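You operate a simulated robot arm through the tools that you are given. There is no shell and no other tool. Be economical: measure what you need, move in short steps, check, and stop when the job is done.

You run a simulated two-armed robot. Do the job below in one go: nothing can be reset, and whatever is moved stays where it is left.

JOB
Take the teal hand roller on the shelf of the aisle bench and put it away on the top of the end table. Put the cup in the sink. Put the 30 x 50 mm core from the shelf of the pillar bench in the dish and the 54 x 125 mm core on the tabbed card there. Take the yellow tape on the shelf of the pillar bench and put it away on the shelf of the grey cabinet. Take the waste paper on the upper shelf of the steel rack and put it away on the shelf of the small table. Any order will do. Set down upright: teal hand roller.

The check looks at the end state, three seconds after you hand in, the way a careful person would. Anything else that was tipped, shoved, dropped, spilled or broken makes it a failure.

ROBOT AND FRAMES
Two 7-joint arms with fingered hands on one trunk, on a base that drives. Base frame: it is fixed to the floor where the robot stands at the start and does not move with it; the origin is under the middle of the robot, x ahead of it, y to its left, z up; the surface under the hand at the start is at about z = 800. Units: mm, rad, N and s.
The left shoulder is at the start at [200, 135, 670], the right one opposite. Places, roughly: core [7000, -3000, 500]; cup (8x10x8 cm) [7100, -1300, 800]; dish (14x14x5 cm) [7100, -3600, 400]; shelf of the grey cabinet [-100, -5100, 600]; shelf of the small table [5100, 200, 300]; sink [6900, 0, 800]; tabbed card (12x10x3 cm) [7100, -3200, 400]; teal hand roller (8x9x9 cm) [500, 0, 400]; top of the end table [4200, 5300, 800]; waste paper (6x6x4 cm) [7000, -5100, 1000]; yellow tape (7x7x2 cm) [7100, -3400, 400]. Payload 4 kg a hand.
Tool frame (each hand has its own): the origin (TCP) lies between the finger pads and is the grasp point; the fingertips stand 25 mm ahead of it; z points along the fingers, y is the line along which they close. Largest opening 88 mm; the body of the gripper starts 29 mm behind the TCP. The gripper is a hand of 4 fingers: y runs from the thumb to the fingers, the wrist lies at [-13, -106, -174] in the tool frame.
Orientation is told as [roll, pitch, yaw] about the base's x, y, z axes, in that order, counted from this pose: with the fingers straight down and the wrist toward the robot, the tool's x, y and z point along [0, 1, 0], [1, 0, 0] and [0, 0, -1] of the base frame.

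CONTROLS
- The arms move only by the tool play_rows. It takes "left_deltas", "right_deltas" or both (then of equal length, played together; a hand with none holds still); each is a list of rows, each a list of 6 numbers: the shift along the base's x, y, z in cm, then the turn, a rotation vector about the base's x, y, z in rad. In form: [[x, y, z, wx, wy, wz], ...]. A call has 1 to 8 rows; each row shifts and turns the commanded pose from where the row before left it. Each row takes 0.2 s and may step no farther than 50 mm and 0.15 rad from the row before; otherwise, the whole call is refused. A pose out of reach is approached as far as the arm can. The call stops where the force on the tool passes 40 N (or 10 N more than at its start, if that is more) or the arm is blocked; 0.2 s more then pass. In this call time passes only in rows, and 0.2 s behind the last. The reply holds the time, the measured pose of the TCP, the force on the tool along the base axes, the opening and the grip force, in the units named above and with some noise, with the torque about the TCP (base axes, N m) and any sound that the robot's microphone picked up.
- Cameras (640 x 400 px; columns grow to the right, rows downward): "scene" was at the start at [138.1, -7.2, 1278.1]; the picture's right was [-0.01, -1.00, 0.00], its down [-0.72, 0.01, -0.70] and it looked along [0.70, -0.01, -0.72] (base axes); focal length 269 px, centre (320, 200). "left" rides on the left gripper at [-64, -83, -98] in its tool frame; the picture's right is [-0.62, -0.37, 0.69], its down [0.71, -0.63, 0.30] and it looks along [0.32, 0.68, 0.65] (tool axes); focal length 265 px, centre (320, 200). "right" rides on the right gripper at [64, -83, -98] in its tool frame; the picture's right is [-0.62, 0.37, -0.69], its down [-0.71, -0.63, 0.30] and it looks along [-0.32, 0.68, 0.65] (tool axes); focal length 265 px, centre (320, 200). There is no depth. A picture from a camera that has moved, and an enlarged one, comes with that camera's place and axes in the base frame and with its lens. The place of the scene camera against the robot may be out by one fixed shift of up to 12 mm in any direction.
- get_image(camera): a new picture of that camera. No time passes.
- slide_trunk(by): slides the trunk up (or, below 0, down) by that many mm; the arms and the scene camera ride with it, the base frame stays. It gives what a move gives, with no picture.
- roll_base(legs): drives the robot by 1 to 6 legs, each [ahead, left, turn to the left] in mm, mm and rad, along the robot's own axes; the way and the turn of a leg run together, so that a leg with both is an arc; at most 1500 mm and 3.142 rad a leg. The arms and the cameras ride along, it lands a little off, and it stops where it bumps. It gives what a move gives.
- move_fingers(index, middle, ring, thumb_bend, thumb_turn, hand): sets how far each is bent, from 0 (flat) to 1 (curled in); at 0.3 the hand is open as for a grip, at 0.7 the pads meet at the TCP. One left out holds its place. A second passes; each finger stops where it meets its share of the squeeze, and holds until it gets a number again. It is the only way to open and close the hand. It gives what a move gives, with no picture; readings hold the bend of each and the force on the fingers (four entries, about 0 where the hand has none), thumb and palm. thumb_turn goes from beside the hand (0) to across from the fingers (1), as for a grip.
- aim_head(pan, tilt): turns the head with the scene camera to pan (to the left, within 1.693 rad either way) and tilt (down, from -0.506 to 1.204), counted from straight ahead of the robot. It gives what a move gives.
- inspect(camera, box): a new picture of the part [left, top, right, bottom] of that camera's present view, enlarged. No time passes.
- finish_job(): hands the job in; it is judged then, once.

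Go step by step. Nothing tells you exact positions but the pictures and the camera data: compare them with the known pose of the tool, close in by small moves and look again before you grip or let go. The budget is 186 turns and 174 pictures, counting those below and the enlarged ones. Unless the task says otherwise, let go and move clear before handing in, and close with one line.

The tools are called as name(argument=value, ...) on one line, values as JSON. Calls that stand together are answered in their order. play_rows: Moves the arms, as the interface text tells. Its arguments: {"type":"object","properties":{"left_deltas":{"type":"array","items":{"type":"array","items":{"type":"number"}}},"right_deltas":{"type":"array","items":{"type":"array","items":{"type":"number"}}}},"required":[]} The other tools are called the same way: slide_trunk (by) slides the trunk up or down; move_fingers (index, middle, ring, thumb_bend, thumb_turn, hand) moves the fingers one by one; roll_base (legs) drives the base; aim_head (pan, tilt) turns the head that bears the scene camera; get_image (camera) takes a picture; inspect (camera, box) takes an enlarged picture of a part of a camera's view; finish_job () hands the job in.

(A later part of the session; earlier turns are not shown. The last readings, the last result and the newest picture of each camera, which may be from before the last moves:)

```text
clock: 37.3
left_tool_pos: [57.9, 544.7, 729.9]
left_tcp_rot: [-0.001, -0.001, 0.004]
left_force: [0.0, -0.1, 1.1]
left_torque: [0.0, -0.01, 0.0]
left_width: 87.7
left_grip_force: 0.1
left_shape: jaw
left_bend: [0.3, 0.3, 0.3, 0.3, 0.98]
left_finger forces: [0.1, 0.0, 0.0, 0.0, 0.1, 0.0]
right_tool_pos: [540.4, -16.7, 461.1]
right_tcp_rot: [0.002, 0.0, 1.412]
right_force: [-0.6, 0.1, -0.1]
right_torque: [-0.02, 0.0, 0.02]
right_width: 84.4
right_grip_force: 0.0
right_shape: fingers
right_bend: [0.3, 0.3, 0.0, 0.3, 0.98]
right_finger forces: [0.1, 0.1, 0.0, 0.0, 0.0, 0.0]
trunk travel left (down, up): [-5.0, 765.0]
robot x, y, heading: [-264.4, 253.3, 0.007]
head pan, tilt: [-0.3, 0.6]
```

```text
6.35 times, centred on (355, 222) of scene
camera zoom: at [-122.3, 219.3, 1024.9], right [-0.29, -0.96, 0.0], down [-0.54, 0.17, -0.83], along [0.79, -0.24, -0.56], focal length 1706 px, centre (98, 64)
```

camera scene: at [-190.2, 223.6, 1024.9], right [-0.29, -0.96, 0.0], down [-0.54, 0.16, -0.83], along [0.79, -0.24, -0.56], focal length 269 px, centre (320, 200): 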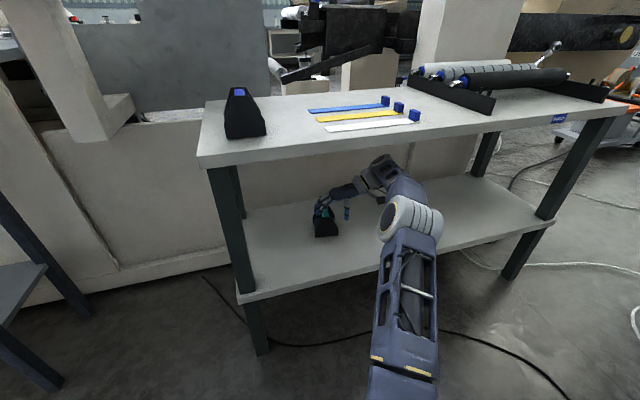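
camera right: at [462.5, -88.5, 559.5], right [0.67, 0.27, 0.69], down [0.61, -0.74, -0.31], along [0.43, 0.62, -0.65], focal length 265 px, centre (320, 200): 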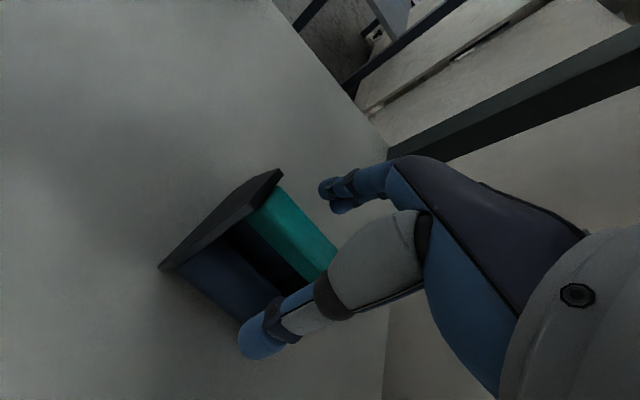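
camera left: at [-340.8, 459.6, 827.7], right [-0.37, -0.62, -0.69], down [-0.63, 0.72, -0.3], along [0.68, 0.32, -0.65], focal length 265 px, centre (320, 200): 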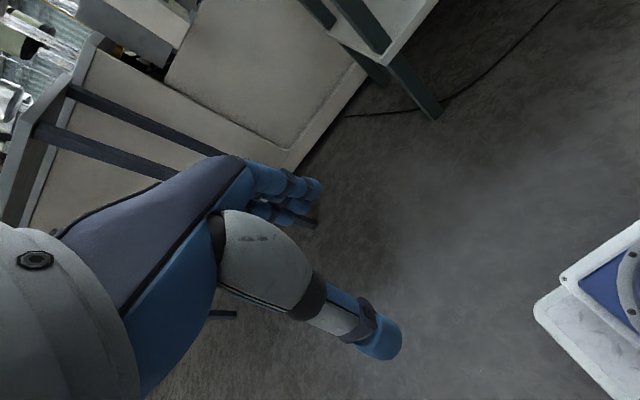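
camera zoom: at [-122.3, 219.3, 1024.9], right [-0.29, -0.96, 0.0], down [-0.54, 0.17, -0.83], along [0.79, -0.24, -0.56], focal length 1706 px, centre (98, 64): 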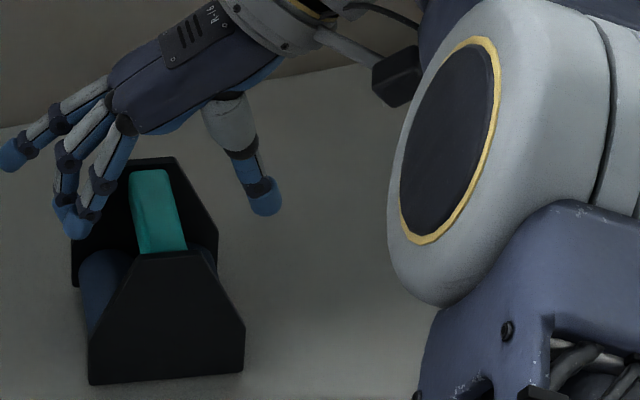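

move_fingers(hand="right", index=0.54, middle=0.54, thumb_bend=0.54)

get_image(camera="right")

inspect(camera="scene", box=[320, 190, 390, 253])

```text
clock: 38.3
left_tool_pos: [58.8, 546.6, 730.5]
left_tcp_rot: [0.0, 0.0, 0.002]
left_force: [0.3, -0.6, 0.5]
left_torque: [-0.07, -0.04, -0.01]
left_width: 87.8
left_grip_force: 0.0
left_shape: jaw
left_bend: [0.3, 0.3, 0.3, 0.3, 0.98]
left_finger forces: [0.0, 0.0, 0.0, 0.0, 0.0, 0.1]
right_tool_pos: [539.7, -16.7, 461.8]
right_tcp_rot: [0.001, 0.0, 1.412]
right_force: [-0.7, 0.9, -0.5]
right_torque: [0.01, 0.02, -0.01]
right_width: 33.6
right_grip_force: 0.0
right_shape: fingers
right_bend: [0.54, 0.54, 0.0, 0.54, 0.98]
right_finger forces: [0.2, 0.1, 0.1, 0.0, 0.0, 0.0]
trunk travel left (down, up): [-5.0, 765.0]
robot x, y, heading: [-267.3, 253.7, 0.002]
head pan, tilt: [-0.3, 0.6]
```

```text
141 pictures are left
camera right: at [462.5, -88.4, 559.8], right [0.67, 0.27, 0.69], down [0.61, -0.74, -0.3], along [0.43, 0.62, -0.65], focal length 265 px, centre (320, 200)
```

right: 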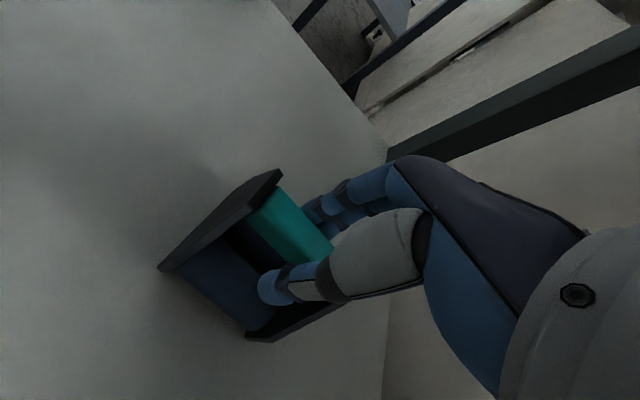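

```text
6.35 times, centred on (355, 222) of scene
camera zoom: at [-122.3, 219.3, 1024.9], right [-0.29, -0.96, 0.0], down [-0.54, 0.17, -0.83], along [0.79, -0.24, -0.56], focal length 1706 px, centre (98, 64)
```

zoom: 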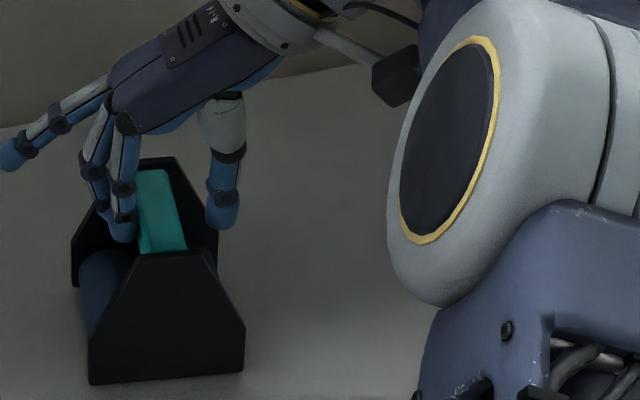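

The fingers and thumb straddle the handle. I'll centre by 4 mm, grip, and lift a little.

play_rows(right_deltas=[[0, 0.4, -0.2, 0, 0, 0]])

move_fingers(hand="right", index=0.75, middle=0.75, thumb_bend=0.75)

play_rows(right_deltas=[[0, 0, 1, 0, 0, 0], [0, 0, 2, 0, 0, 0], [0, 0, 2, 0, 0, 0]])

get_image(camera="right")

inspect(camera="scene", box=[320, 180, 400, 253])

```text
clock: 38.7
left_tool_pos: [58.4, 546.2, 730.6]
left_tcp_rot: [0.001, 0.0, 0.002]
left_force: [-0.5, 0.5, 0.0]
left_torque: [-0.04, 0.0, -0.03]
left_width: 87.6
left_grip_force: 0.0
left_shape: jaw
left_bend: [0.3, 0.3, 0.3, 0.3, 0.98]
left_finger forces: [0.1, 0.0, 0.0, 0.1, 0.1, 0.1]
right_tool_pos: [539.3, -13.6, 458.8]
right_tcp_rot: [0.001, -0.001, 1.412]
right_force: [-0.2, 0.2, -0.3]
right_torque: [0.0, 0.0, -0.02]
right_width: 33.6
right_grip_force: 0.1
right_shape: fingers
right_bend: [0.54, 0.54, 0.0, 0.54, 0.98]
right_finger forces: [0.1, 0.0, 0.0, 0.1, 0.1, 0.0]
trunk travel left (down, up): [-5.0, 765.0]
robot x, y, heading: [-262.8, 256.3, 0.002]
head pan, tilt: [-0.3, 0.6]
```

```text
clock: 39.7
left_tool_pos: [58.7, 546.0, 730.2]
left_tcp_rot: [0.001, -0.001, 0.0]
left_force: [0.5, -0.7, 0.2]
left_torque: [0.04, 0.0, -0.04]
left_width: 87.6
left_grip_force: 0.0
left_shape: jaw
left_bend: [0.3, 0.3, 0.3, 0.3, 0.98]
left_finger forces: [0.1, 0.1, 0.0, 0.0, 0.0, 0.1]
right_tool_pos: [539.8, -12.8, 458.9]
right_tcp_rot: [0.002, -0.001, 1.413]
right_force: [2.3, 0.1, 0.8]
right_torque: [-0.1, 0.0, 0.04]
right_width: 14.1
right_grip_force: 14.0
right_shape: fingers
right_bend: [0.73, 0.73, 0.0, 0.62, 0.96]
right_finger forces: [9.0, 5.5, 0.0, 0.0, 14.1, 0.0]
trunk travel left (down, up): [-5.0, 765.0]
robot x, y, heading: [-265.4, 253.0, 0.003]
head pan, tilt: [-0.3, 0.6]
```

```text
clock: 40.5
left_tool_pos: [57.8, 546.4, 728.5]
left_tcp_rot: [-0.002, -0.001, 0.002]
left_force: [0.4, -1.0, -0.3]
left_torque: [0.0, 0.0, -0.03]
left_width: 87.5
left_grip_force: 0.0
left_shape: jaw
left_bend: [0.3, 0.3, 0.3, 0.3, 0.98]
left_finger forces: [0.0, 0.1, 0.0, 0.1, 0.0, 0.0]
right_tool_pos: [540.9, -10.7, 509.5]
right_tcp_rot: [0.001, -0.001, 1.412]
right_force: [-0.3, -0.2, -3.9]
right_torque: [0.08, 0.03, 0.01]
right_width: 14.4
right_grip_force: 13.7
right_shape: fingers
right_bend: [0.73, 0.73, 0.0, 0.62, 0.95]
right_finger forces: [9.0, 4.7, 0.1, 0.1, 14.0, 0.0]
trunk travel left (down, up): [-5.0, 765.0]
robot x, y, heading: [-264.4, 254.1, 0.0]
head pan, tilt: [-0.3, 0.6]
```

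```text
139 pictures are left
camera right: at [463.3, -83.7, 608.3], right [0.67, 0.27, 0.69], down [0.61, -0.74, -0.31], along [0.43, 0.62, -0.65], focal length 265 px, centre (320, 200)
```

right: 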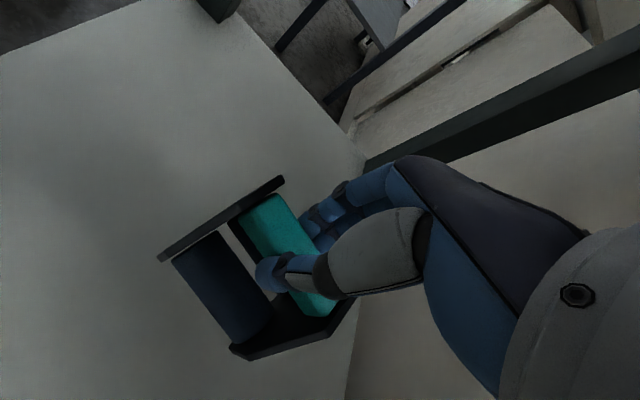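

```text
5.48 times, centred on (360, 216) of scene
camera zoom: at [-122.3, 219.3, 1024.9], right [-0.29, -0.96, 0.0], down [-0.54, 0.17, -0.82], along [0.79, -0.24, -0.57], focal length 1472 px, centre (101, 110)
```

zoom: 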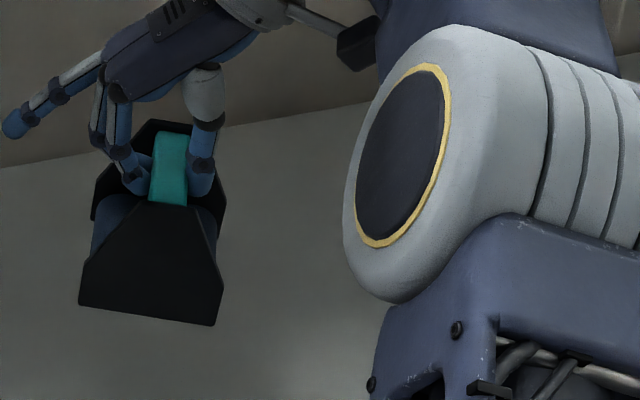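

The roller is held firmly with the fingers hooked under the handle. I'll lower it slightly, back out from under the bench, and look around.

play_rows(right_deltas=[[0, 0, -1.2, 0, 0, 0]])

roll_base(legs=[[-420, 0, 0]])

play_rows(right_deltas=[[-5, 0, 2, 0, 0, 0], [-5, -1, 3, 0, 0, 0], [-5, -1, 3, 0, 0, 0], [-5, -1, 3, 0, 0, 0], [-5, -1, 3, 0, 0, 0], [-5, 0, 3, 0, 0, 0], [-4, 0, 3, 0, 0, 0]])

aim_head(pan=1.5, tilt=0.35)

slide_trunk(by=200)

get_image(camera="scene")

get_image(camera="right")

```text
clock: 40.9
left_tool_pos: [58.2, 546.0, 729.2]
left_tcp_rot: [0.0, 0.0, 0.002]
left_force: [0.3, 0.6, -0.4]
left_torque: [-0.02, -0.03, 0.0]
left_width: 87.7
left_grip_force: 0.0
left_shape: jaw
left_bend: [0.3, 0.3, 0.3, 0.3, 0.98]
left_finger forces: [0.0, 0.1, 0.1, 0.0, 0.0, 0.0]
right_tool_pos: [540.9, -12.5, 498.1]
right_tcp_rot: [0.002, 0.0, 1.411]
right_force: [-0.1, 0.2, -3.6]
right_torque: [0.01, -0.02, 0.02]
right_width: 13.9
right_grip_force: 14.3
right_shape: fingers
right_bend: [0.73, 0.73, 0.0, 0.62, 0.95]
right_finger forces: [9.0, 4.8, 0.0, 0.0, 14.1, 0.0]
trunk travel left (down, up): [-5.0, 765.0]
robot x, y, heading: [-262.7, 251.7, 0.004]
head pan, tilt: [-0.3, 0.6]
```

```text
clock: 43.5
left_tool_pos: [-366.7, 545.0, 729.7]
left_tcp_rot: [0.0, 0.0, 0.004]
left_force: [0.8, -0.5, 0.3]
left_torque: [0.02, 0.03, -0.04]
left_width: 87.6
left_grip_force: 0.0
left_shape: jaw
left_bend: [0.3, 0.3, 0.3, 0.3, 0.98]
left_finger forces: [0.0, 0.0, 0.1, 0.0, 0.0, 0.1]
right_tool_pos: [116.4, -12.9, 497.5]
right_tcp_rot: [0.002, 0.0, 1.413]
right_force: [-0.5, -0.2, -3.9]
right_torque: [0.01, -0.01, -0.01]
right_width: 14.4
right_grip_force: 13.8
right_shape: fingers
right_bend: [0.73, 0.73, 0.0, 0.62, 0.95]
right_finger forces: [8.9, 4.7, 0.1, 0.0, 14.1, 0.0]
trunk travel left (down, up): [-5.0, 765.0]
robot x, y, heading: [-690.0, 249.5, 0.006]
head pan, tilt: [-0.3, 0.6]
```

```text
refused: row 1 steps farther than a row can; nothing moved
```

```text
clock: 45.3
left_tool_pos: [-367.5, 545.5, 730.4]
left_tcp_rot: [0.001, 0.0, 0.005]
left_force: [1.5, -0.3, 0.4]
left_torque: [0.0, 0.03, -0.02]
left_width: 87.6
left_grip_force: 0.0
left_shape: jaw
left_bend: [0.3, 0.3, 0.3, 0.3, 0.98]
left_finger forces: [0.0, 0.0, 0.0, 0.0, 0.0, 0.1]
right_tool_pos: [116.6, -12.3, 498.1]
right_tcp_rot: [0.002, 0.001, 1.413]
right_force: [0.6, -0.2, -4.2]
right_torque: [0.01, -0.03, -0.01]
right_width: 14.1
right_grip_force: 13.8
right_shape: fingers
right_bend: [0.73, 0.73, 0.0, 0.62, 0.95]
right_finger forces: [8.8, 4.7, 0.0, 0.0, 14.0, 0.1]
trunk travel left (down, up): [-5.0, 765.0]
robot x, y, heading: [-688.6, 249.4, 0.004]
head pan, tilt: [1.499, 0.351]
```

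```text
clock: 47.4
left_tool_pos: [-367.1, 545.3, 929.5]
left_tcp_rot: [-0.001, -0.001, 0.006]
left_force: [0.2, -0.1, 0.4]
left_torque: [0.03, -0.01, 0.0]
left_width: 87.9
left_grip_force: 0.1
left_shape: jaw
left_bend: [0.3, 0.3, 0.3, 0.3, 0.98]
left_finger forces: [0.0, 0.1, 0.0, 0.1, 0.1, 0.0]
right_tool_pos: [117.1, -12.1, 698.0]
right_tcp_rot: [0.002, 0.001, 1.413]
right_force: [-0.7, 0.8, -3.3]
right_torque: [-0.02, -0.04, -0.01]
right_width: 14.4
right_grip_force: 13.7
right_shape: fingers
right_bend: [0.73, 0.73, 0.0, 0.62, 0.95]
right_finger forces: [8.9, 4.8, 0.0, 0.0, 14.1, 0.1]
trunk travel left (down, up): [-205.0, 565.0]
robot x, y, heading: [-687.6, 249.5, 0.006]
head pan, tilt: [1.499, 0.351]
```

```text
137 pictures are left
camera scene: at [-624.7, 336.6, 1247.6], right [1.0, -0.07, 0.0], down [-0.02, -0.34, -0.94], along [0.06, 0.94, -0.34], focal length 269 px, centre (320, 200)
```

scene: 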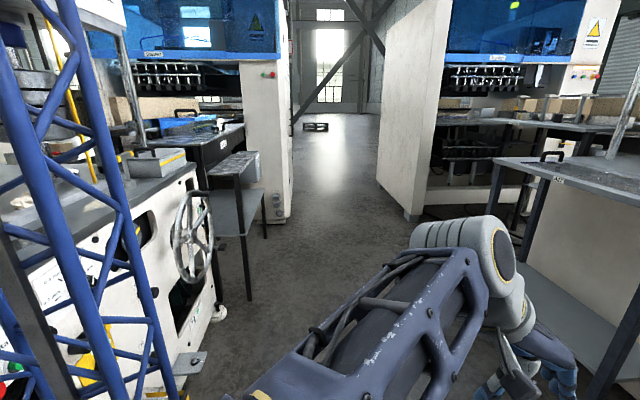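

```text
136 pictures are left
camera right: at [40.0, -84.4, 796.7], right [0.67, 0.27, 0.69], down [0.61, -0.73, -0.31], along [0.43, 0.62, -0.65], focal length 265 px, centre (320, 200)
```

right: 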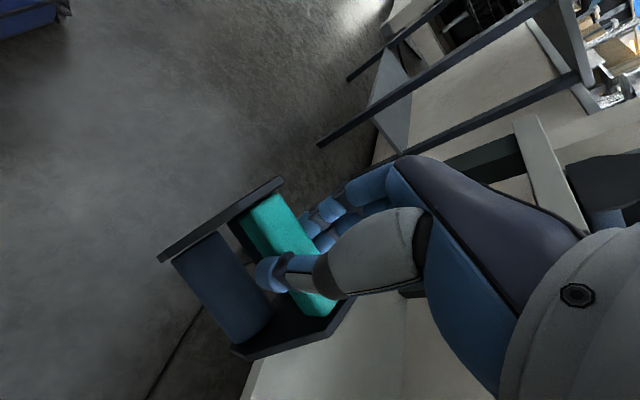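

The way up the left aisle is about 1.4 m wide, centred near x=-120. I'll tuck the right arm in and move a little off the rear machines.

play_rows(right_deltas=[[-4.5, 0, 1.5, 0, 0, 0], [-4.5, 0, 1.5, 0, 0, 0], [-4.5, 0, 1.5, 0, 0, 0], [-4.5, 0, 1.5, 0, 0, 0], [-4.5, 0, 1.5, 0, 0, 0], [-4.5, 0, 1.5, 0, 0, 0], [-4.5, 0, 1.5, 0, 0, 0], [-4.5, 0, 1, 0, 0, 0]])

roll_base(legs=[[250, 0, 0], [0, 0, 1.565]])

aim_head(pan=0, tilt=0.4)

get_image(camera="scene")

```text
clock: 49.2
left_tool_pos: [-367.6, 544.8, 929.0]
left_tcp_rot: [0.0, 0.0, 0.007]
left_force: [-1.1, -0.4, 0.0]
left_torque: [-0.03, -0.01, -0.01]
left_width: 87.7
left_grip_force: 0.0
left_shape: jaw
left_bend: [0.3, 0.3, 0.3, 0.3, 0.98]
left_finger forces: [0.1, 0.0, 0.0, 0.0, 0.1, 0.0]
right_tool_pos: [-243.9, -12.5, 812.5]
right_tcp_rot: [0.002, 0.001, 1.415]
right_force: [0.1, -0.1, -4.3]
right_torque: [-0.01, -0.02, -0.02]
right_width: 14.3
right_grip_force: 13.7
right_shape: fingers
right_bend: [0.73, 0.73, 0.0, 0.62, 0.94]
right_finger forces: [8.1, 5.3, 0.0, 0.0, 13.9, 0.1]
trunk travel left (down, up): [-205.0, 565.0]
robot x, y, heading: [-685.6, 249.7, 0.002]
head pan, tilt: [1.499, 0.351]
```

```text
clock: 54.9
left_tool_pos: [-732.7, 572.7, 931.7]
left_tcp_rot: [-0.001, -0.002, 1.575]
left_force: [0.3, 0.7, 0.3]
left_torque: [-0.01, 0.04, 0.01]
left_width: 87.8
left_grip_force: 0.1
left_shape: jaw
left_bend: [0.3, 0.3, 0.3, 0.3, 0.98]
left_finger forces: [0.0, 0.1, 0.1, 0.1, 0.0, 0.0]
right_tool_pos: [-175.6, 695.1, 812.1]
right_tcp_rot: [0.002, -0.001, 2.983]
right_force: [0.0, 0.6, -3.9]
right_torque: [0.02, 0.01, 0.02]
right_width: 14.2
right_grip_force: 13.9
right_shape: fingers
right_bend: [0.73, 0.73, 0.0, 0.62, 0.94]
right_finger forces: [8.4, 4.8, 0.0, 0.1, 13.7, 0.1]
trunk travel left (down, up): [-205.0, 565.0]
robot x, y, heading: [-436.5, 247.1, 1.574]
head pan, tilt: [1.499, 0.351]
```

```text
clock: 56.5
left_tool_pos: [-733.0, 572.8, 929.6]
left_tcp_rot: [-0.001, -0.002, 1.576]
left_force: [0.1, -0.5, -0.5]
left_torque: [-0.02, 0.02, -0.01]
left_width: 87.9
left_grip_force: 0.0
left_shape: jaw
left_bend: [0.3, 0.3, 0.3, 0.3, 0.98]
left_finger forces: [0.1, 0.0, 0.0, 0.0, 0.0, 0.1]
right_tool_pos: [-176.5, 694.6, 811.4]
right_tcp_rot: [0.001, 0.0, 2.984]
right_force: [0.2, 0.7, -3.5]
right_torque: [0.01, -0.02, 0.02]
right_width: 13.9
right_grip_force: 13.2
right_shape: fingers
right_bend: [0.73, 0.73, 0.0, 0.62, 0.94]
right_finger forces: [8.6, 4.8, 0.1, 0.0, 13.7, 0.1]
trunk travel left (down, up): [-205.0, 565.0]
robot x, y, heading: [-440.2, 254.6, 1.576]
head pan, tilt: [0.0, 0.4]
```

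```text
135 pictures are left
camera scene: at [-441.2, 396.9, 1243.1], right [1.0, 0.0, 0.0], down [0.0, -0.39, -0.92], along [0.0, 0.92, -0.39], focal length 269 px, centre (320, 200)
```

scene: 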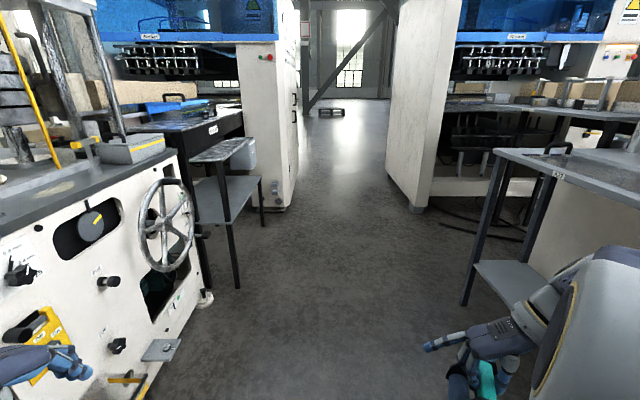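

The corridor is clear. I'll drive up along x≈-220 and look again near the far end of the machines.

roll_base(legs=[[1000, -200, 0], [1500, -60, 0], [1300, 0, 0]])

get_image(camera="scene")

aim_head(pan=-1.1, tilt=0.35)

get_image(camera="scene")

```text
refused: leg 2 is longer than a leg can be; nothing moved
```

```text
134 pictures are left
camera scene: at [-441.2, 396.9, 1243.1], right [1.0, 0.0, 0.0], down [0.0, -0.39, -0.92], along [0.0, 0.92, -0.39], focal length 269 px, centre (320, 200)
```

scene: 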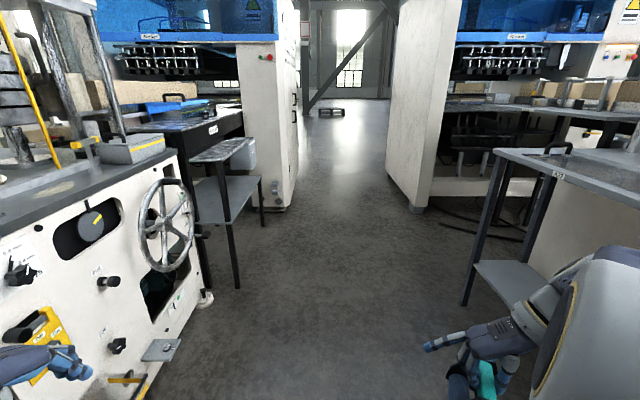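

```text
clock: 57.8
left_tool_pos: [-732.3, 572.9, 929.8]
left_tcp_rot: [0.0, 0.0, 1.575]
left_force: [-0.1, 0.3, -0.2]
left_torque: [0.02, 0.05, 0.0]
left_width: 87.6
left_grip_force: 0.1
left_shape: jaw
left_bend: [0.3, 0.3, 0.3, 0.3, 0.98]
left_finger forces: [0.0, 0.0, 0.1, 0.0, 0.1, 0.1]
right_tool_pos: [-176.8, 695.8, 811.8]
right_tcp_rot: [0.002, 0.001, 2.982]
right_force: [0.1, -0.2, -4.7]
right_torque: [-0.02, 0.0, 0.02]
right_width: 14.0
right_grip_force: 13.5
right_shape: fingers
right_bend: [0.73, 0.73, 0.0, 0.62, 0.94]
right_finger forces: [8.5, 4.8, 0.0, 0.0, 13.7, 0.1]
trunk travel left (down, up): [-205.0, 565.0]
robot x, y, heading: [-439.6, 252.4, 1.573]
head pan, tilt: [-1.1, 0.351]
```

```text
133 pictures are left
camera scene: at [-358.1, 346.8, 1247.7], right [0.46, -0.89, 0.0], down [-0.31, -0.16, -0.94], along [0.83, 0.43, -0.34], focal length 269 px, centre (320, 200)
```

scene: 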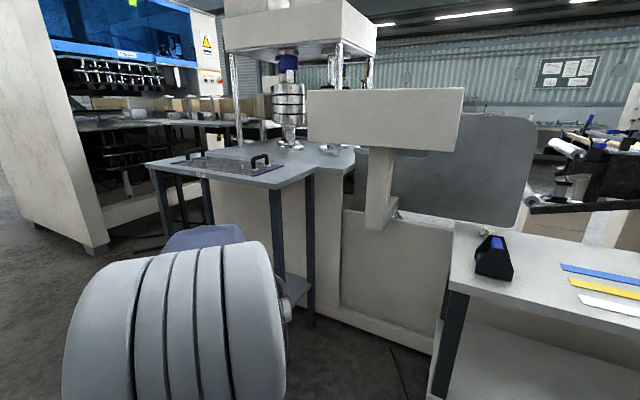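

roll_base(legs=[[1000, -190, 0], [1400, -50, 0], [1300, 0, 0]])

get_image(camera="scene")

aim_head(pan=-0.2, tilt=0.35)

get_image(camera="scene")

```text
clock: 75.7
left_tool_pos: [-513.9, 4258.5, 929.1]
left_tcp_rot: [0.0, 0.0, 1.557]
left_force: [-0.2, -0.4, -0.8]
left_torque: [0.01, 0.0, 0.02]
left_width: 87.7
left_grip_force: 0.2
left_shape: jaw
left_bend: [0.3, 0.3, 0.3, 0.3, 0.98]
left_finger forces: [0.0, 0.1, 0.1, 0.1, 0.0, 0.0]
right_tool_pos: [46.6, 4372.0, 811.7]
right_tcp_rot: [0.001, 0.0, 2.965]
right_force: [-0.2, -0.7, -5.0]
right_torque: [0.01, 0.01, 0.0]
right_width: 14.0
right_grip_force: 14.1
right_shape: fingers
right_bend: [0.73, 0.73, 0.0, 0.62, 0.94]
right_finger forces: [8.5, 4.8, 0.0, 0.1, 13.9, 0.0]
trunk travel left (down, up): [-205.0, 565.0]
robot x, y, heading: [-225.9, 3928.5, 1.562]
head pan, tilt: [-1.1, 0.351]
```

```text
132 pictures are left
camera scene: at [-142.5, 4026.7, 1247.7], right [0.44, -0.9, 0.0], down [-0.31, -0.15, -0.94], along [0.84, 0.41, -0.34], focal length 269 px, centre (320, 200)
```

scene: 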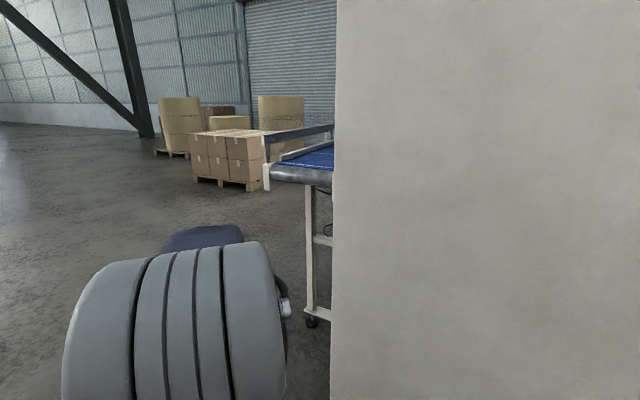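

```text
clock: 76.9
left_tool_pos: [-513.4, 4258.9, 928.5]
left_tcp_rot: [0.0, 0.0, 1.558]
left_force: [0.5, -0.2, 0.2]
left_torque: [0.02, 0.01, -0.01]
left_width: 87.5
left_grip_force: 0.0
left_shape: jaw
left_bend: [0.3, 0.3, 0.3, 0.3, 0.98]
left_finger forces: [0.0, 0.0, 0.0, 0.1, 0.0, 0.0]
right_tool_pos: [45.5, 4372.3, 811.8]
right_tcp_rot: [0.001, 0.001, 2.964]
right_force: [0.5, 0.1, -3.8]
right_torque: [-0.05, 0.0, 0.01]
right_width: 14.4
right_grip_force: 13.4
right_shape: fingers
right_bend: [0.73, 0.73, 0.0, 0.62, 0.94]
right_finger forces: [8.5, 4.7, 0.0, 0.1, 13.7, 0.1]
trunk travel left (down, up): [-205.0, 565.0]
robot x, y, heading: [-225.4, 3931.8, 1.557]
head pan, tilt: [-0.201, 0.351]
```

```text
131 pictures are left
camera scene: at [-206.1, 4076.6, 1247.7], right [0.98, -0.21, 0.0], down [-0.07, -0.34, -0.94], along [0.2, 0.92, -0.34], focal length 269 px, centre (320, 200)
```

scene: 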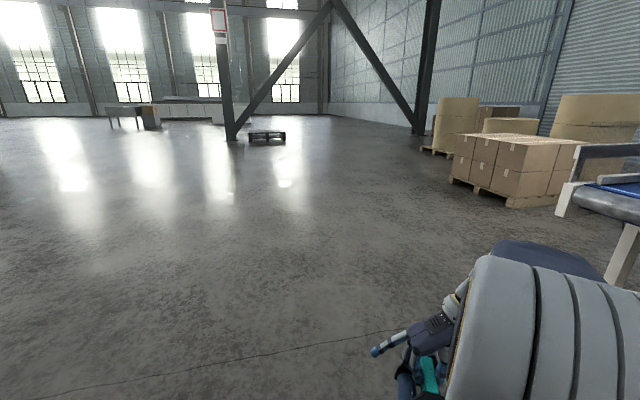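

A conveyor starts at about x=980, y=4600. I'll pass beyond it and look along +x for the end table.

roll_base(legs=[[1400, 0, 0], [1000, 0, 0], [0, 0, -1.56]])

aim_head(pan=-0.2, tilt=0.35)

get_image(camera="scene")

```text
clock: 92.5
left_tool_pos: [95.4, 6657.1, 929.5]
left_tcp_rot: [0.001, -0.002, 0.046]
left_force: [-0.2, -0.3, 0.0]
left_torque: [0.01, -0.01, 0.04]
left_width: 87.6
left_grip_force: 0.1
left_shape: jaw
left_bend: [0.3, 0.3, 0.3, 0.3, 0.98]
left_finger forces: [0.0, 0.0, 0.0, 0.0, 0.0, 0.1]
right_tool_pos: [242.6, 6106.6, 810.8]
right_tcp_rot: [0.001, -0.001, 1.458]
right_force: [0.4, -0.4, -2.4]
right_torque: [-0.02, -0.03, 0.0]
right_width: 13.9
right_grip_force: 13.1
right_shape: fingers
right_bend: [0.73, 0.73, 0.0, 0.62, 0.94]
right_finger forces: [8.5, 4.8, 0.0, 0.0, 13.7, 0.1]
trunk travel left (down, up): [-205.0, 565.0]
robot x, y, heading: [-213.3, 6349.4, 0.05]
head pan, tilt: [-0.201, 0.351]
```

```text
clock: 93.1
left_tool_pos: [95.9, 6658.1, 929.9]
left_tcp_rot: [0.001, 0.0, 0.047]
left_force: [0.1, 0.3, 0.0]
left_torque: [0.0, 0.01, 0.01]
left_width: 87.8
left_grip_force: 0.0
left_shape: jaw
left_bend: [0.3, 0.3, 0.3, 0.3, 0.98]
left_finger forces: [0.1, 0.1, 0.0, 0.0, 0.0, 0.0]
right_tool_pos: [243.0, 6106.5, 809.8]
right_tcp_rot: [0.002, 0.002, 1.46]
right_force: [1.3, -0.2, -4.1]
right_torque: [-0.02, -0.05, 0.0]
right_width: 14.2
right_grip_force: 13.3
right_shape: fingers
right_bend: [0.73, 0.73, 0.0, 0.62, 0.94]
right_finger forces: [8.5, 4.8, 0.0, 0.0, 13.6, 0.0]
trunk travel left (down, up): [-205.0, 565.0]
robot x, y, heading: [-210.5, 6350.7, 0.046]
head pan, tilt: [-0.201, 0.351]
```

```text
130 pictures are left
camera scene: at [-63.3, 6331.1, 1247.7], right [-0.15, -0.99, 0.0], down [-0.34, 0.05, -0.94], along [0.93, -0.14, -0.34], focal length 269 px, centre (320, 200)
```

scene: 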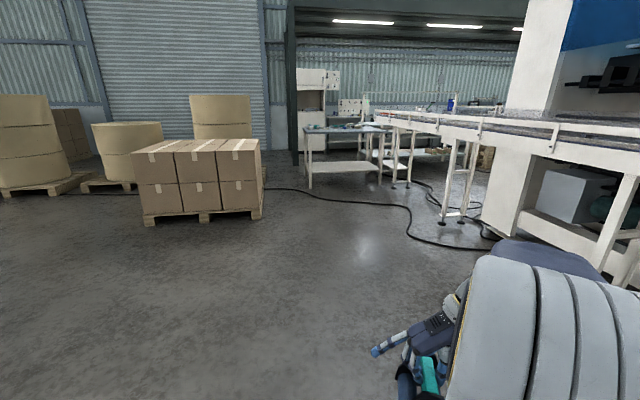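

The end table is at x≈3850–4500, y≈4800–5900. I'll pass between the boxes and the conveyor along y≈5600.

roll_base(legs=[[0, 0, -0.046], [1300, -450, 0], [1250, -300, 0]])

aim_head(pan=0, tilt=0.4)

get_image(camera="scene")

```text
clock: 106.4
left_tool_pos: [2657.9, 5940.3, 930.0]
left_tcp_rot: [0.001, 0.0, 0.034]
left_force: [-0.2, 0.0, -0.8]
left_torque: [0.03, 0.0, 0.01]
left_width: 87.8
left_grip_force: 0.1
left_shape: jaw
left_bend: [0.3, 0.3, 0.3, 0.3, 0.98]
left_finger forces: [0.2, 0.1, 0.1, 0.0, 0.0, 0.0]
right_tool_pos: [2797.7, 5387.5, 811.1]
right_tcp_rot: [0.001, 0.001, 1.443]
right_force: [0.0, 0.7, -4.4]
right_torque: [0.03, -0.02, 0.02]
right_width: 14.1
right_grip_force: 14.0
right_shape: fingers
right_bend: [0.73, 0.73, 0.0, 0.62, 0.94]
right_finger forces: [8.5, 4.9, 0.0, 0.0, 13.8, 0.1]
trunk travel left (down, up): [-205.0, 565.0]
robot x, y, heading: [2347.3, 5634.6, 0.033]
head pan, tilt: [-0.201, 0.351]
```

```text
clock: 107.2
left_tool_pos: [2659.1, 5940.3, 930.3]
left_tcp_rot: [-0.001, -0.001, 0.035]
left_force: [-0.2, -0.2, -0.3]
left_torque: [0.02, 0.01, 0.0]
left_width: 87.7
left_grip_force: 0.0
left_shape: jaw
left_bend: [0.3, 0.3, 0.3, 0.3, 0.98]
left_finger forces: [0.0, 0.1, 0.0, 0.1, 0.0, 0.0]
right_tool_pos: [2798.4, 5388.5, 810.8]
right_tcp_rot: [0.001, 0.0, 1.443]
right_force: [-0.3, -0.8, -3.8]
right_torque: [-0.03, 0.01, -0.01]
right_width: 14.2
right_grip_force: 13.9
right_shape: fingers
right_bend: [0.73, 0.73, 0.0, 0.62, 0.94]
right_finger forces: [8.5, 4.9, 0.0, 0.0, 13.7, 0.0]
trunk travel left (down, up): [-205.0, 565.0]
robot x, y, heading: [2347.9, 5633.4, 0.034]
head pan, tilt: [0.0, 0.4]
```

```text
129 pictures are left
camera scene: at [2496.0, 5635.3, 1243.1], right [0.03, -1.0, 0.0], down [-0.39, -0.01, -0.92], along [0.92, 0.03, -0.39], focal length 269 px, centre (320, 200)
```

scene: 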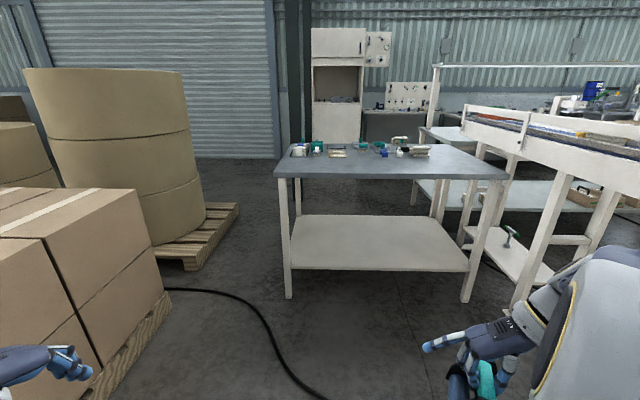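

The table front edge is at x≈3803, with free space front-centre. I'll raise the trunk so the roller clears the top and drive closer.

slide_trunk(by=230)

roll_base(legs=[[0, 0, -0.034], [930, 0, 0]])

aim_head(pan=-0.2, tilt=0.75)

get_image(camera="scene")

get_image(camera="right")

```text
clock: 109.6
left_tool_pos: [2657.3, 5941.3, 1159.9]
left_tcp_rot: [0.0, 0.0, 0.036]
left_force: [-0.3, 0.1, -1.2]
left_torque: [0.01, -0.03, 0.02]
left_width: 87.7
left_grip_force: 0.0
left_shape: jaw
left_bend: [0.3, 0.3, 0.3, 0.3, 0.98]
left_finger forces: [0.0, 0.0, 0.0, 0.0, 0.0, 0.0]
right_tool_pos: [2798.9, 5389.7, 1042.2]
right_tcp_rot: [0.001, 0.0, 1.442]
right_force: [0.2, 0.0, -3.6]
right_torque: [0.03, 0.03, 0.0]
right_width: 14.0
right_grip_force: 13.7
right_shape: fingers
right_bend: [0.73, 0.73, 0.0, 0.62, 0.94]
right_finger forces: [8.5, 4.9, 0.1, 0.1, 13.8, 0.0]
trunk travel left (down, up): [-435.0, 335.0]
robot x, y, heading: [2346.6, 5639.0, 0.036]
head pan, tilt: [0.0, 0.4]
```

```text
clock: 114.8
left_tool_pos: [3597.3, 5936.7, 1158.6]
left_tcp_rot: [0.0, -0.001, 0.007]
left_force: [-0.8, 1.1, 0.0]
left_torque: [0.0, 0.03, 0.0]
left_width: 88.0
left_grip_force: 0.1
left_shape: jaw
left_bend: [0.3, 0.3, 0.3, 0.3, 0.98]
left_finger forces: [0.1, 0.0, 0.1, 0.0, 0.1, 0.0]
right_tool_pos: [3722.9, 5381.5, 1042.5]
right_tcp_rot: [0.002, -0.001, 1.42]
right_force: [0.1, -0.5, -4.0]
right_torque: [0.04, -0.01, -0.03]
right_width: 14.1
right_grip_force: 13.6
right_shape: fingers
right_bend: [0.73, 0.73, 0.0, 0.62, 0.94]
right_finger forces: [8.6, 4.9, 0.0, 0.0, 13.7, 0.0]
trunk travel left (down, up): [-435.0, 335.0]
robot x, y, heading: [3275.6, 5641.6, 0.006]
head pan, tilt: [0.0, 0.4]
```

```text
clock: 115.7
left_tool_pos: [3597.7, 5936.9, 1160.0]
left_tcp_rot: [-0.001, 0.0, 0.01]
left_force: [0.4, 0.1, 0.4]
left_torque: [0.04, 0.01, 0.0]
left_width: 87.5
left_grip_force: 0.0
left_shape: jaw
left_bend: [0.3, 0.3, 0.3, 0.3, 0.98]
left_finger forces: [0.0, 0.1, 0.0, 0.0, 0.0, 0.0]
right_tool_pos: [3723.1, 5380.5, 1041.5]
right_tcp_rot: [0.001, 0.001, 1.419]
right_force: [0.3, -0.7, -3.9]
right_torque: [0.02, -0.02, 0.0]
right_width: 14.0
right_grip_force: 14.1
right_shape: fingers
right_bend: [0.73, 0.73, 0.0, 0.62, 0.94]
right_finger forces: [8.5, 4.9, 0.0, 0.0, 13.8, 0.1]
trunk travel left (down, up): [-435.0, 335.0]
robot x, y, heading: [3275.7, 5640.2, 0.007]
head pan, tilt: [-0.201, 0.75]
```

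```text
128 pictures are left
camera scene: at [3415.8, 5619.0, 1442.1], right [-0.19, -0.98, 0.0], down [-0.67, 0.13, -0.73], along [0.72, -0.14, -0.68], focal length 269 px, centre (320, 200)
```

scene: 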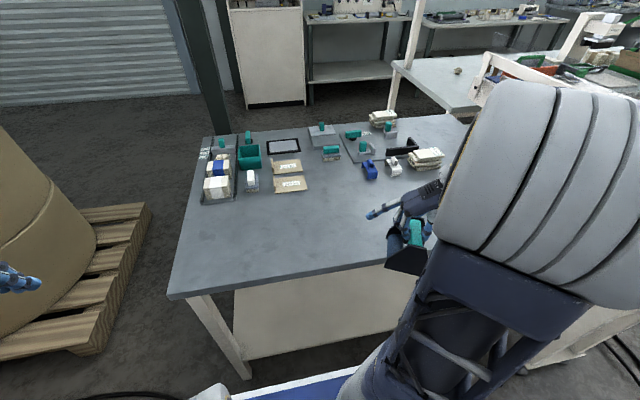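

```text
127 pictures are left
camera right: at [3646.5, 5308.7, 1139.5], right [0.67, 0.27, 0.69], down [0.61, -0.73, -0.31], along [0.42, 0.63, -0.65], focal length 265 px, centre (320, 200)
```

right: 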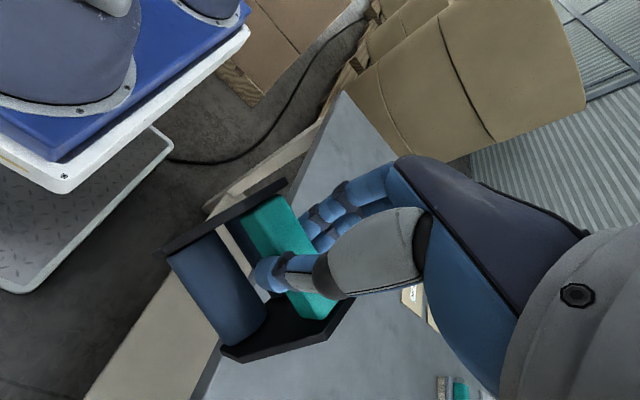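

play_rows(right_deltas=[[4.6, 1.2, 0, 0, 0, 0], [4.6, 1.2, 0, 0, 0, 0], [4.6, 1.2, 0, 0, 0, 0], [4.6, 1.2, -1, 0, 0, 0], [4.4, 1.2, -2, 0, 0, 0], [0, 0, -4, 0, 0, 0], [0, 0, -2, 0, 0, 0]])

inspect(camera="scene", box=[280, 150, 440, 270])

get_image(camera="right")

```text
clock: 117.3
left_tool_pos: [3596.7, 5937.1, 1159.2]
left_tcp_rot: [0.0, -0.001, 0.009]
left_force: [-0.6, 0.6, 1.0]
left_torque: [-0.01, 0.0, 0.0]
left_width: 87.7
left_grip_force: 0.1
left_shape: jaw
left_bend: [0.3, 0.3, 0.3, 0.3, 0.98]
left_finger forces: [0.0, 0.0, 0.0, 0.0, 0.0, 0.0]
right_tool_pos: [3952.4, 5440.9, 950.9]
right_tcp_rot: [0.001, 0.001, 1.417]
right_force: [0.1, 0.6, -4.1]
right_torque: [0.01, -0.03, 0.05]
right_width: 13.9
right_grip_force: 13.1
right_shape: fingers
right_bend: [0.73, 0.73, 0.0, 0.62, 0.94]
right_finger forces: [8.2, 5.0, 0.0, 0.0, 13.6, 0.0]
trunk travel left (down, up): [-435.0, 335.0]
robot x, y, heading: [3277.9, 5638.8, 0.012]
head pan, tilt: [-0.201, 0.75]
```

```text
3.33 times, centred on (360, 210) of scene
camera zoom: at [3415.7, 5619.1, 1442.0], right [-0.19, -0.98, 0.0], down [-0.67, 0.13, -0.73], along [0.72, -0.14, -0.68], focal length 895 px, centre (187, 167)
```

zoom: 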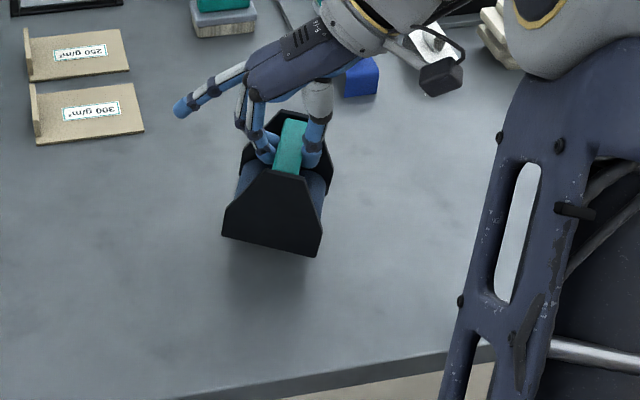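

```text
125 pictures are left
camera right: at [3875.8, 5369.1, 1050.2], right [0.67, 0.27, 0.69], down [0.61, -0.73, -0.31], along [0.42, 0.63, -0.65], focal length 265 px, centre (320, 200)
```

right: 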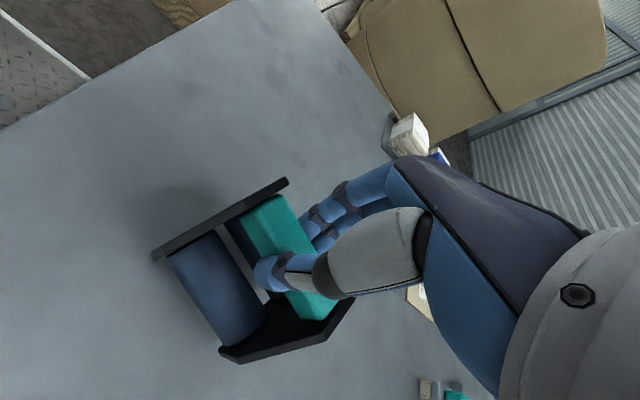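

The roller hangs rolled about 0.34 rad in the grip (left side high). I'll rotate the hand to level it and re-measure.

play_rows(right_deltas=[[0, 0, 0, -0.112, 0.017, 0], [0, 0, 0, -0.112, 0.017, 0], [0, 0, 0, -0.112, 0.017, 0]])

inspect(camera="scene", box=[300, 175, 380, 235])

get_image(camera="right")

```text
clock: 118.1
left_tool_pos: [3597.7, 5936.9, 1159.9]
left_tcp_rot: [-0.001, 0.0, 0.009]
left_force: [0.0, 0.6, -0.6]
left_torque: [0.01, 0.03, 0.0]
left_width: 87.9
left_grip_force: 0.1
left_shape: jaw
left_bend: [0.3, 0.3, 0.3, 0.3, 0.98]
left_finger forces: [0.0, 0.0, 0.1, 0.0, 0.0, 0.0]
right_tool_pos: [3952.6, 5441.1, 950.9]
right_tcp_rot: [-0.001, 0.342, 1.417]
right_force: [0.5, -0.8, -3.4]
right_torque: [0.11, -0.03, 0.0]
right_width: 14.0
right_grip_force: 14.0
right_shape: fingers
right_bend: [0.73, 0.73, 0.0, 0.62, 0.94]
right_finger forces: [9.0, 5.5, 0.0, 0.1, 13.5, 0.0]
trunk travel left (down, up): [-435.0, 335.0]
robot x, y, heading: [3278.1, 5639.0, 0.008]
head pan, tilt: [-0.201, 0.75]
```

```text
6.67 times, centred on (340, 205) of scene
camera zoom: at [3415.8, 5618.8, 1442.0], right [-0.19, -0.98, 0.0], down [-0.67, 0.13, -0.73], along [0.72, -0.14, -0.68], focal length 1791 px, centre (187, 167)
```

zoom: 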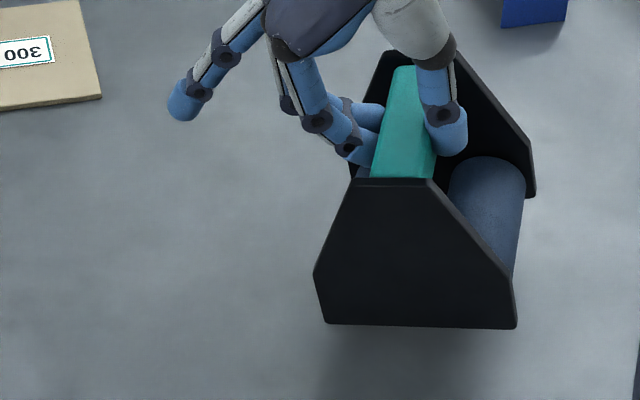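

```text
123 pictures are left
camera right: at [3880.5, 5405.6, 1071.8], right [0.7, 0.48, 0.53], down [0.6, -0.8, -0.08], along [0.38, 0.37, -0.85], focal length 265 px, centre (320, 200)
```

right: 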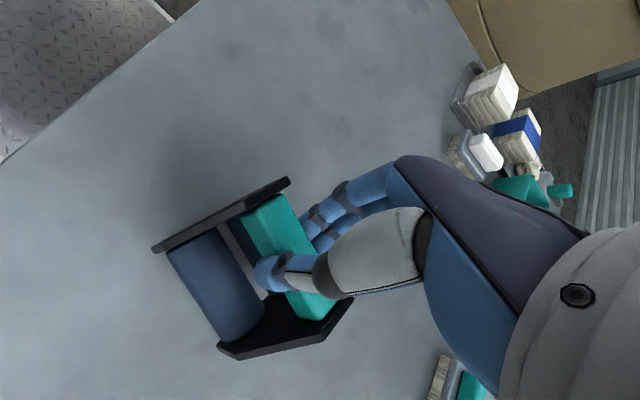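

play_rows(right_deltas=[[0, 0, -2.5, -0.085, 0.013, 0], [0, 0, -2, 0, 0, 0]])

inspect(camera="scene", box=[300, 185, 380, 245])

aim_head(pan=-0.2, tilt=0.75)

```text
clock: 118.7
left_tool_pos: [3596.1, 5937.7, 1160.1]
left_tcp_rot: [0.0, 0.0, 0.009]
left_force: [0.5, 0.7, 0.3]
left_torque: [-0.04, 0.01, -0.01]
left_width: 87.6
left_grip_force: 0.1
left_shape: jaw
left_bend: [0.3, 0.3, 0.3, 0.3, 0.98]
left_finger forces: [0.0, 0.1, 0.1, 0.0, 0.0, 0.0]
right_tool_pos: [3955.0, 5442.1, 922.2]
right_tcp_rot: [-0.021, 0.425, 1.409]
right_force: [-2.1, 1.0, 29.3]
right_torque: [-0.19, 0.14, -0.03]
right_width: 18.7
right_grip_force: 24.0
right_shape: fingers
right_bend: [0.76, 0.75, 0.0, 0.56, 0.93]
right_finger forces: [17.0, 4.9, 0.1, 0.0, 26.3, 0.0]
trunk travel left (down, up): [-435.0, 335.0]
robot x, y, heading: [3277.2, 5643.0, 0.009]
head pan, tilt: [-0.201, 0.75]
stopped in row 2 (right hand): the force on the tool passed its limit at 45 N (the readings are from after the stop); the commanded pose is now the measured one
```

```text
6.67 times, centred on (340, 215) of scene
camera zoom: at [3415.0, 5619.3, 1442.5], right [-0.19, -0.98, 0.0], down [-0.67, 0.13, -0.73], along [0.72, -0.14, -0.68], focal length 1791 px, centre (187, 100)
```

zoom: 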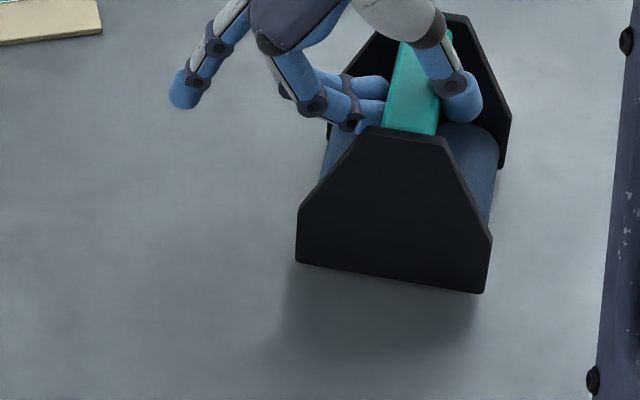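

```text
clock: 119.3
left_tool_pos: [3596.3, 5938.5, 1160.1]
left_tcp_rot: [0.0, -0.001, 0.008]
left_force: [-0.5, 0.2, 0.0]
left_torque: [0.0, 0.01, -0.02]
left_width: 87.7
left_grip_force: 0.0
left_shape: jaw
left_bend: [0.3, 0.3, 0.3, 0.3, 0.98]
left_finger forces: [0.0, 0.1, 0.0, 0.0, 0.1, 0.0]
right_tool_pos: [3952.4, 5441.5, 919.3]
right_tcp_rot: [-0.016, 0.427, 1.411]
right_force: [0.2, 0.7, 39.3]
right_torque: [-0.44, 0.24, -0.02]
right_width: 18.8
right_grip_force: 25.8
right_shape: fingers
right_bend: [0.76, 0.75, 0.0, 0.55, 0.93]
right_finger forces: [18.4, 3.5, 0.0, 0.1, 29.7, 0.1]
trunk travel left (down, up): [-435.0, 335.0]
robot x, y, heading: [3276.6, 5639.8, 0.003]
head pan, tilt: [-0.201, 0.75]
```

The roller touched down earlier than I expected, so the table top is nearer z≈845, and it turned a little in the grip. I'll unload it and look.

play_rows(right_deltas=[[0, 0, 0.5, 0, 0, 0], [0, 0, 0.3, 0, 0, 0]])

inspect(camera="scene", box=[300, 175, 400, 250])

get_image(camera="right")

```text
clock: 119.9
left_tool_pos: [3598.0, 5937.6, 1160.5]
left_tcp_rot: [-0.001, 0.001, 0.009]
left_force: [-0.1, -0.5, 0.0]
left_torque: [0.0, 0.03, 0.0]
left_width: 87.6
left_grip_force: 0.1
left_shape: jaw
left_bend: [0.3, 0.3, 0.3, 0.3, 0.98]
left_finger forces: [0.0, 0.1, 0.0, 0.0, 0.0, 0.0]
right_tool_pos: [3953.7, 5440.7, 925.8]
right_tcp_rot: [-0.012, 0.427, 1.414]
right_force: [3.5, -0.8, 12.0]
right_torque: [0.15, -0.03, 0.02]
right_width: 18.4
right_grip_force: 21.0
right_shape: fingers
right_bend: [0.75, 0.74, 0.0, 0.56, 0.94]
right_finger forces: [17.2, 3.6, 0.0, 0.0, 21.7, 0.0]
trunk travel left (down, up): [-435.0, 335.0]
robot x, y, heading: [3280.1, 5639.1, 0.009]
head pan, tilt: [-0.201, 0.75]
```

```text
5.33 times, centred on (350, 212) of scene
camera zoom: at [3415.6, 5619.0, 1441.7], right [-0.19, -0.98, 0.0], down [-0.67, 0.13, -0.73], along [0.72, -0.14, -0.68], focal length 1433 px, centre (160, 133)
```

zoom: 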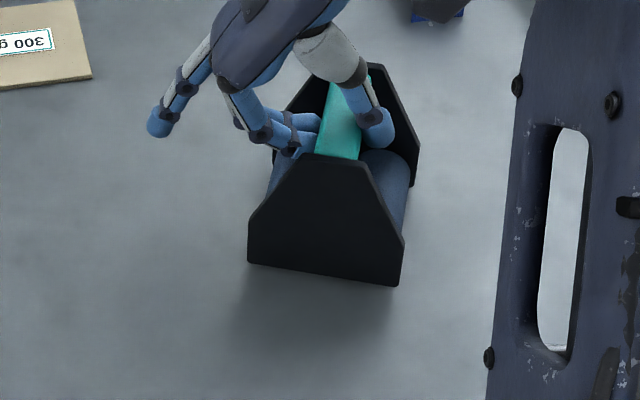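

```text
120 pictures are left
camera right: at [3882.9, 5417.2, 1048.1], right [0.7, 0.52, 0.48], down [0.6, -0.8, -0.01], along [0.38, 0.3, -0.87], focal length 265 px, centre (320, 200)
```

right: 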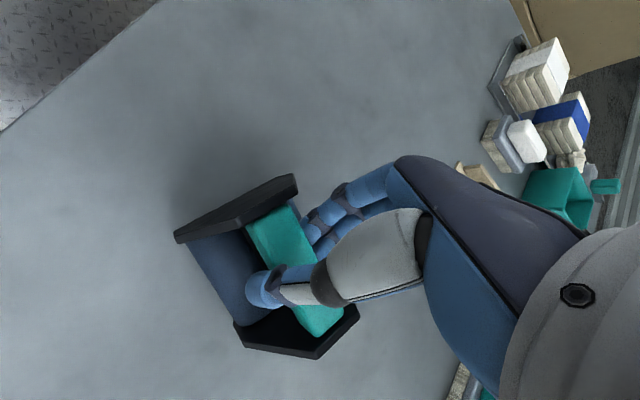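

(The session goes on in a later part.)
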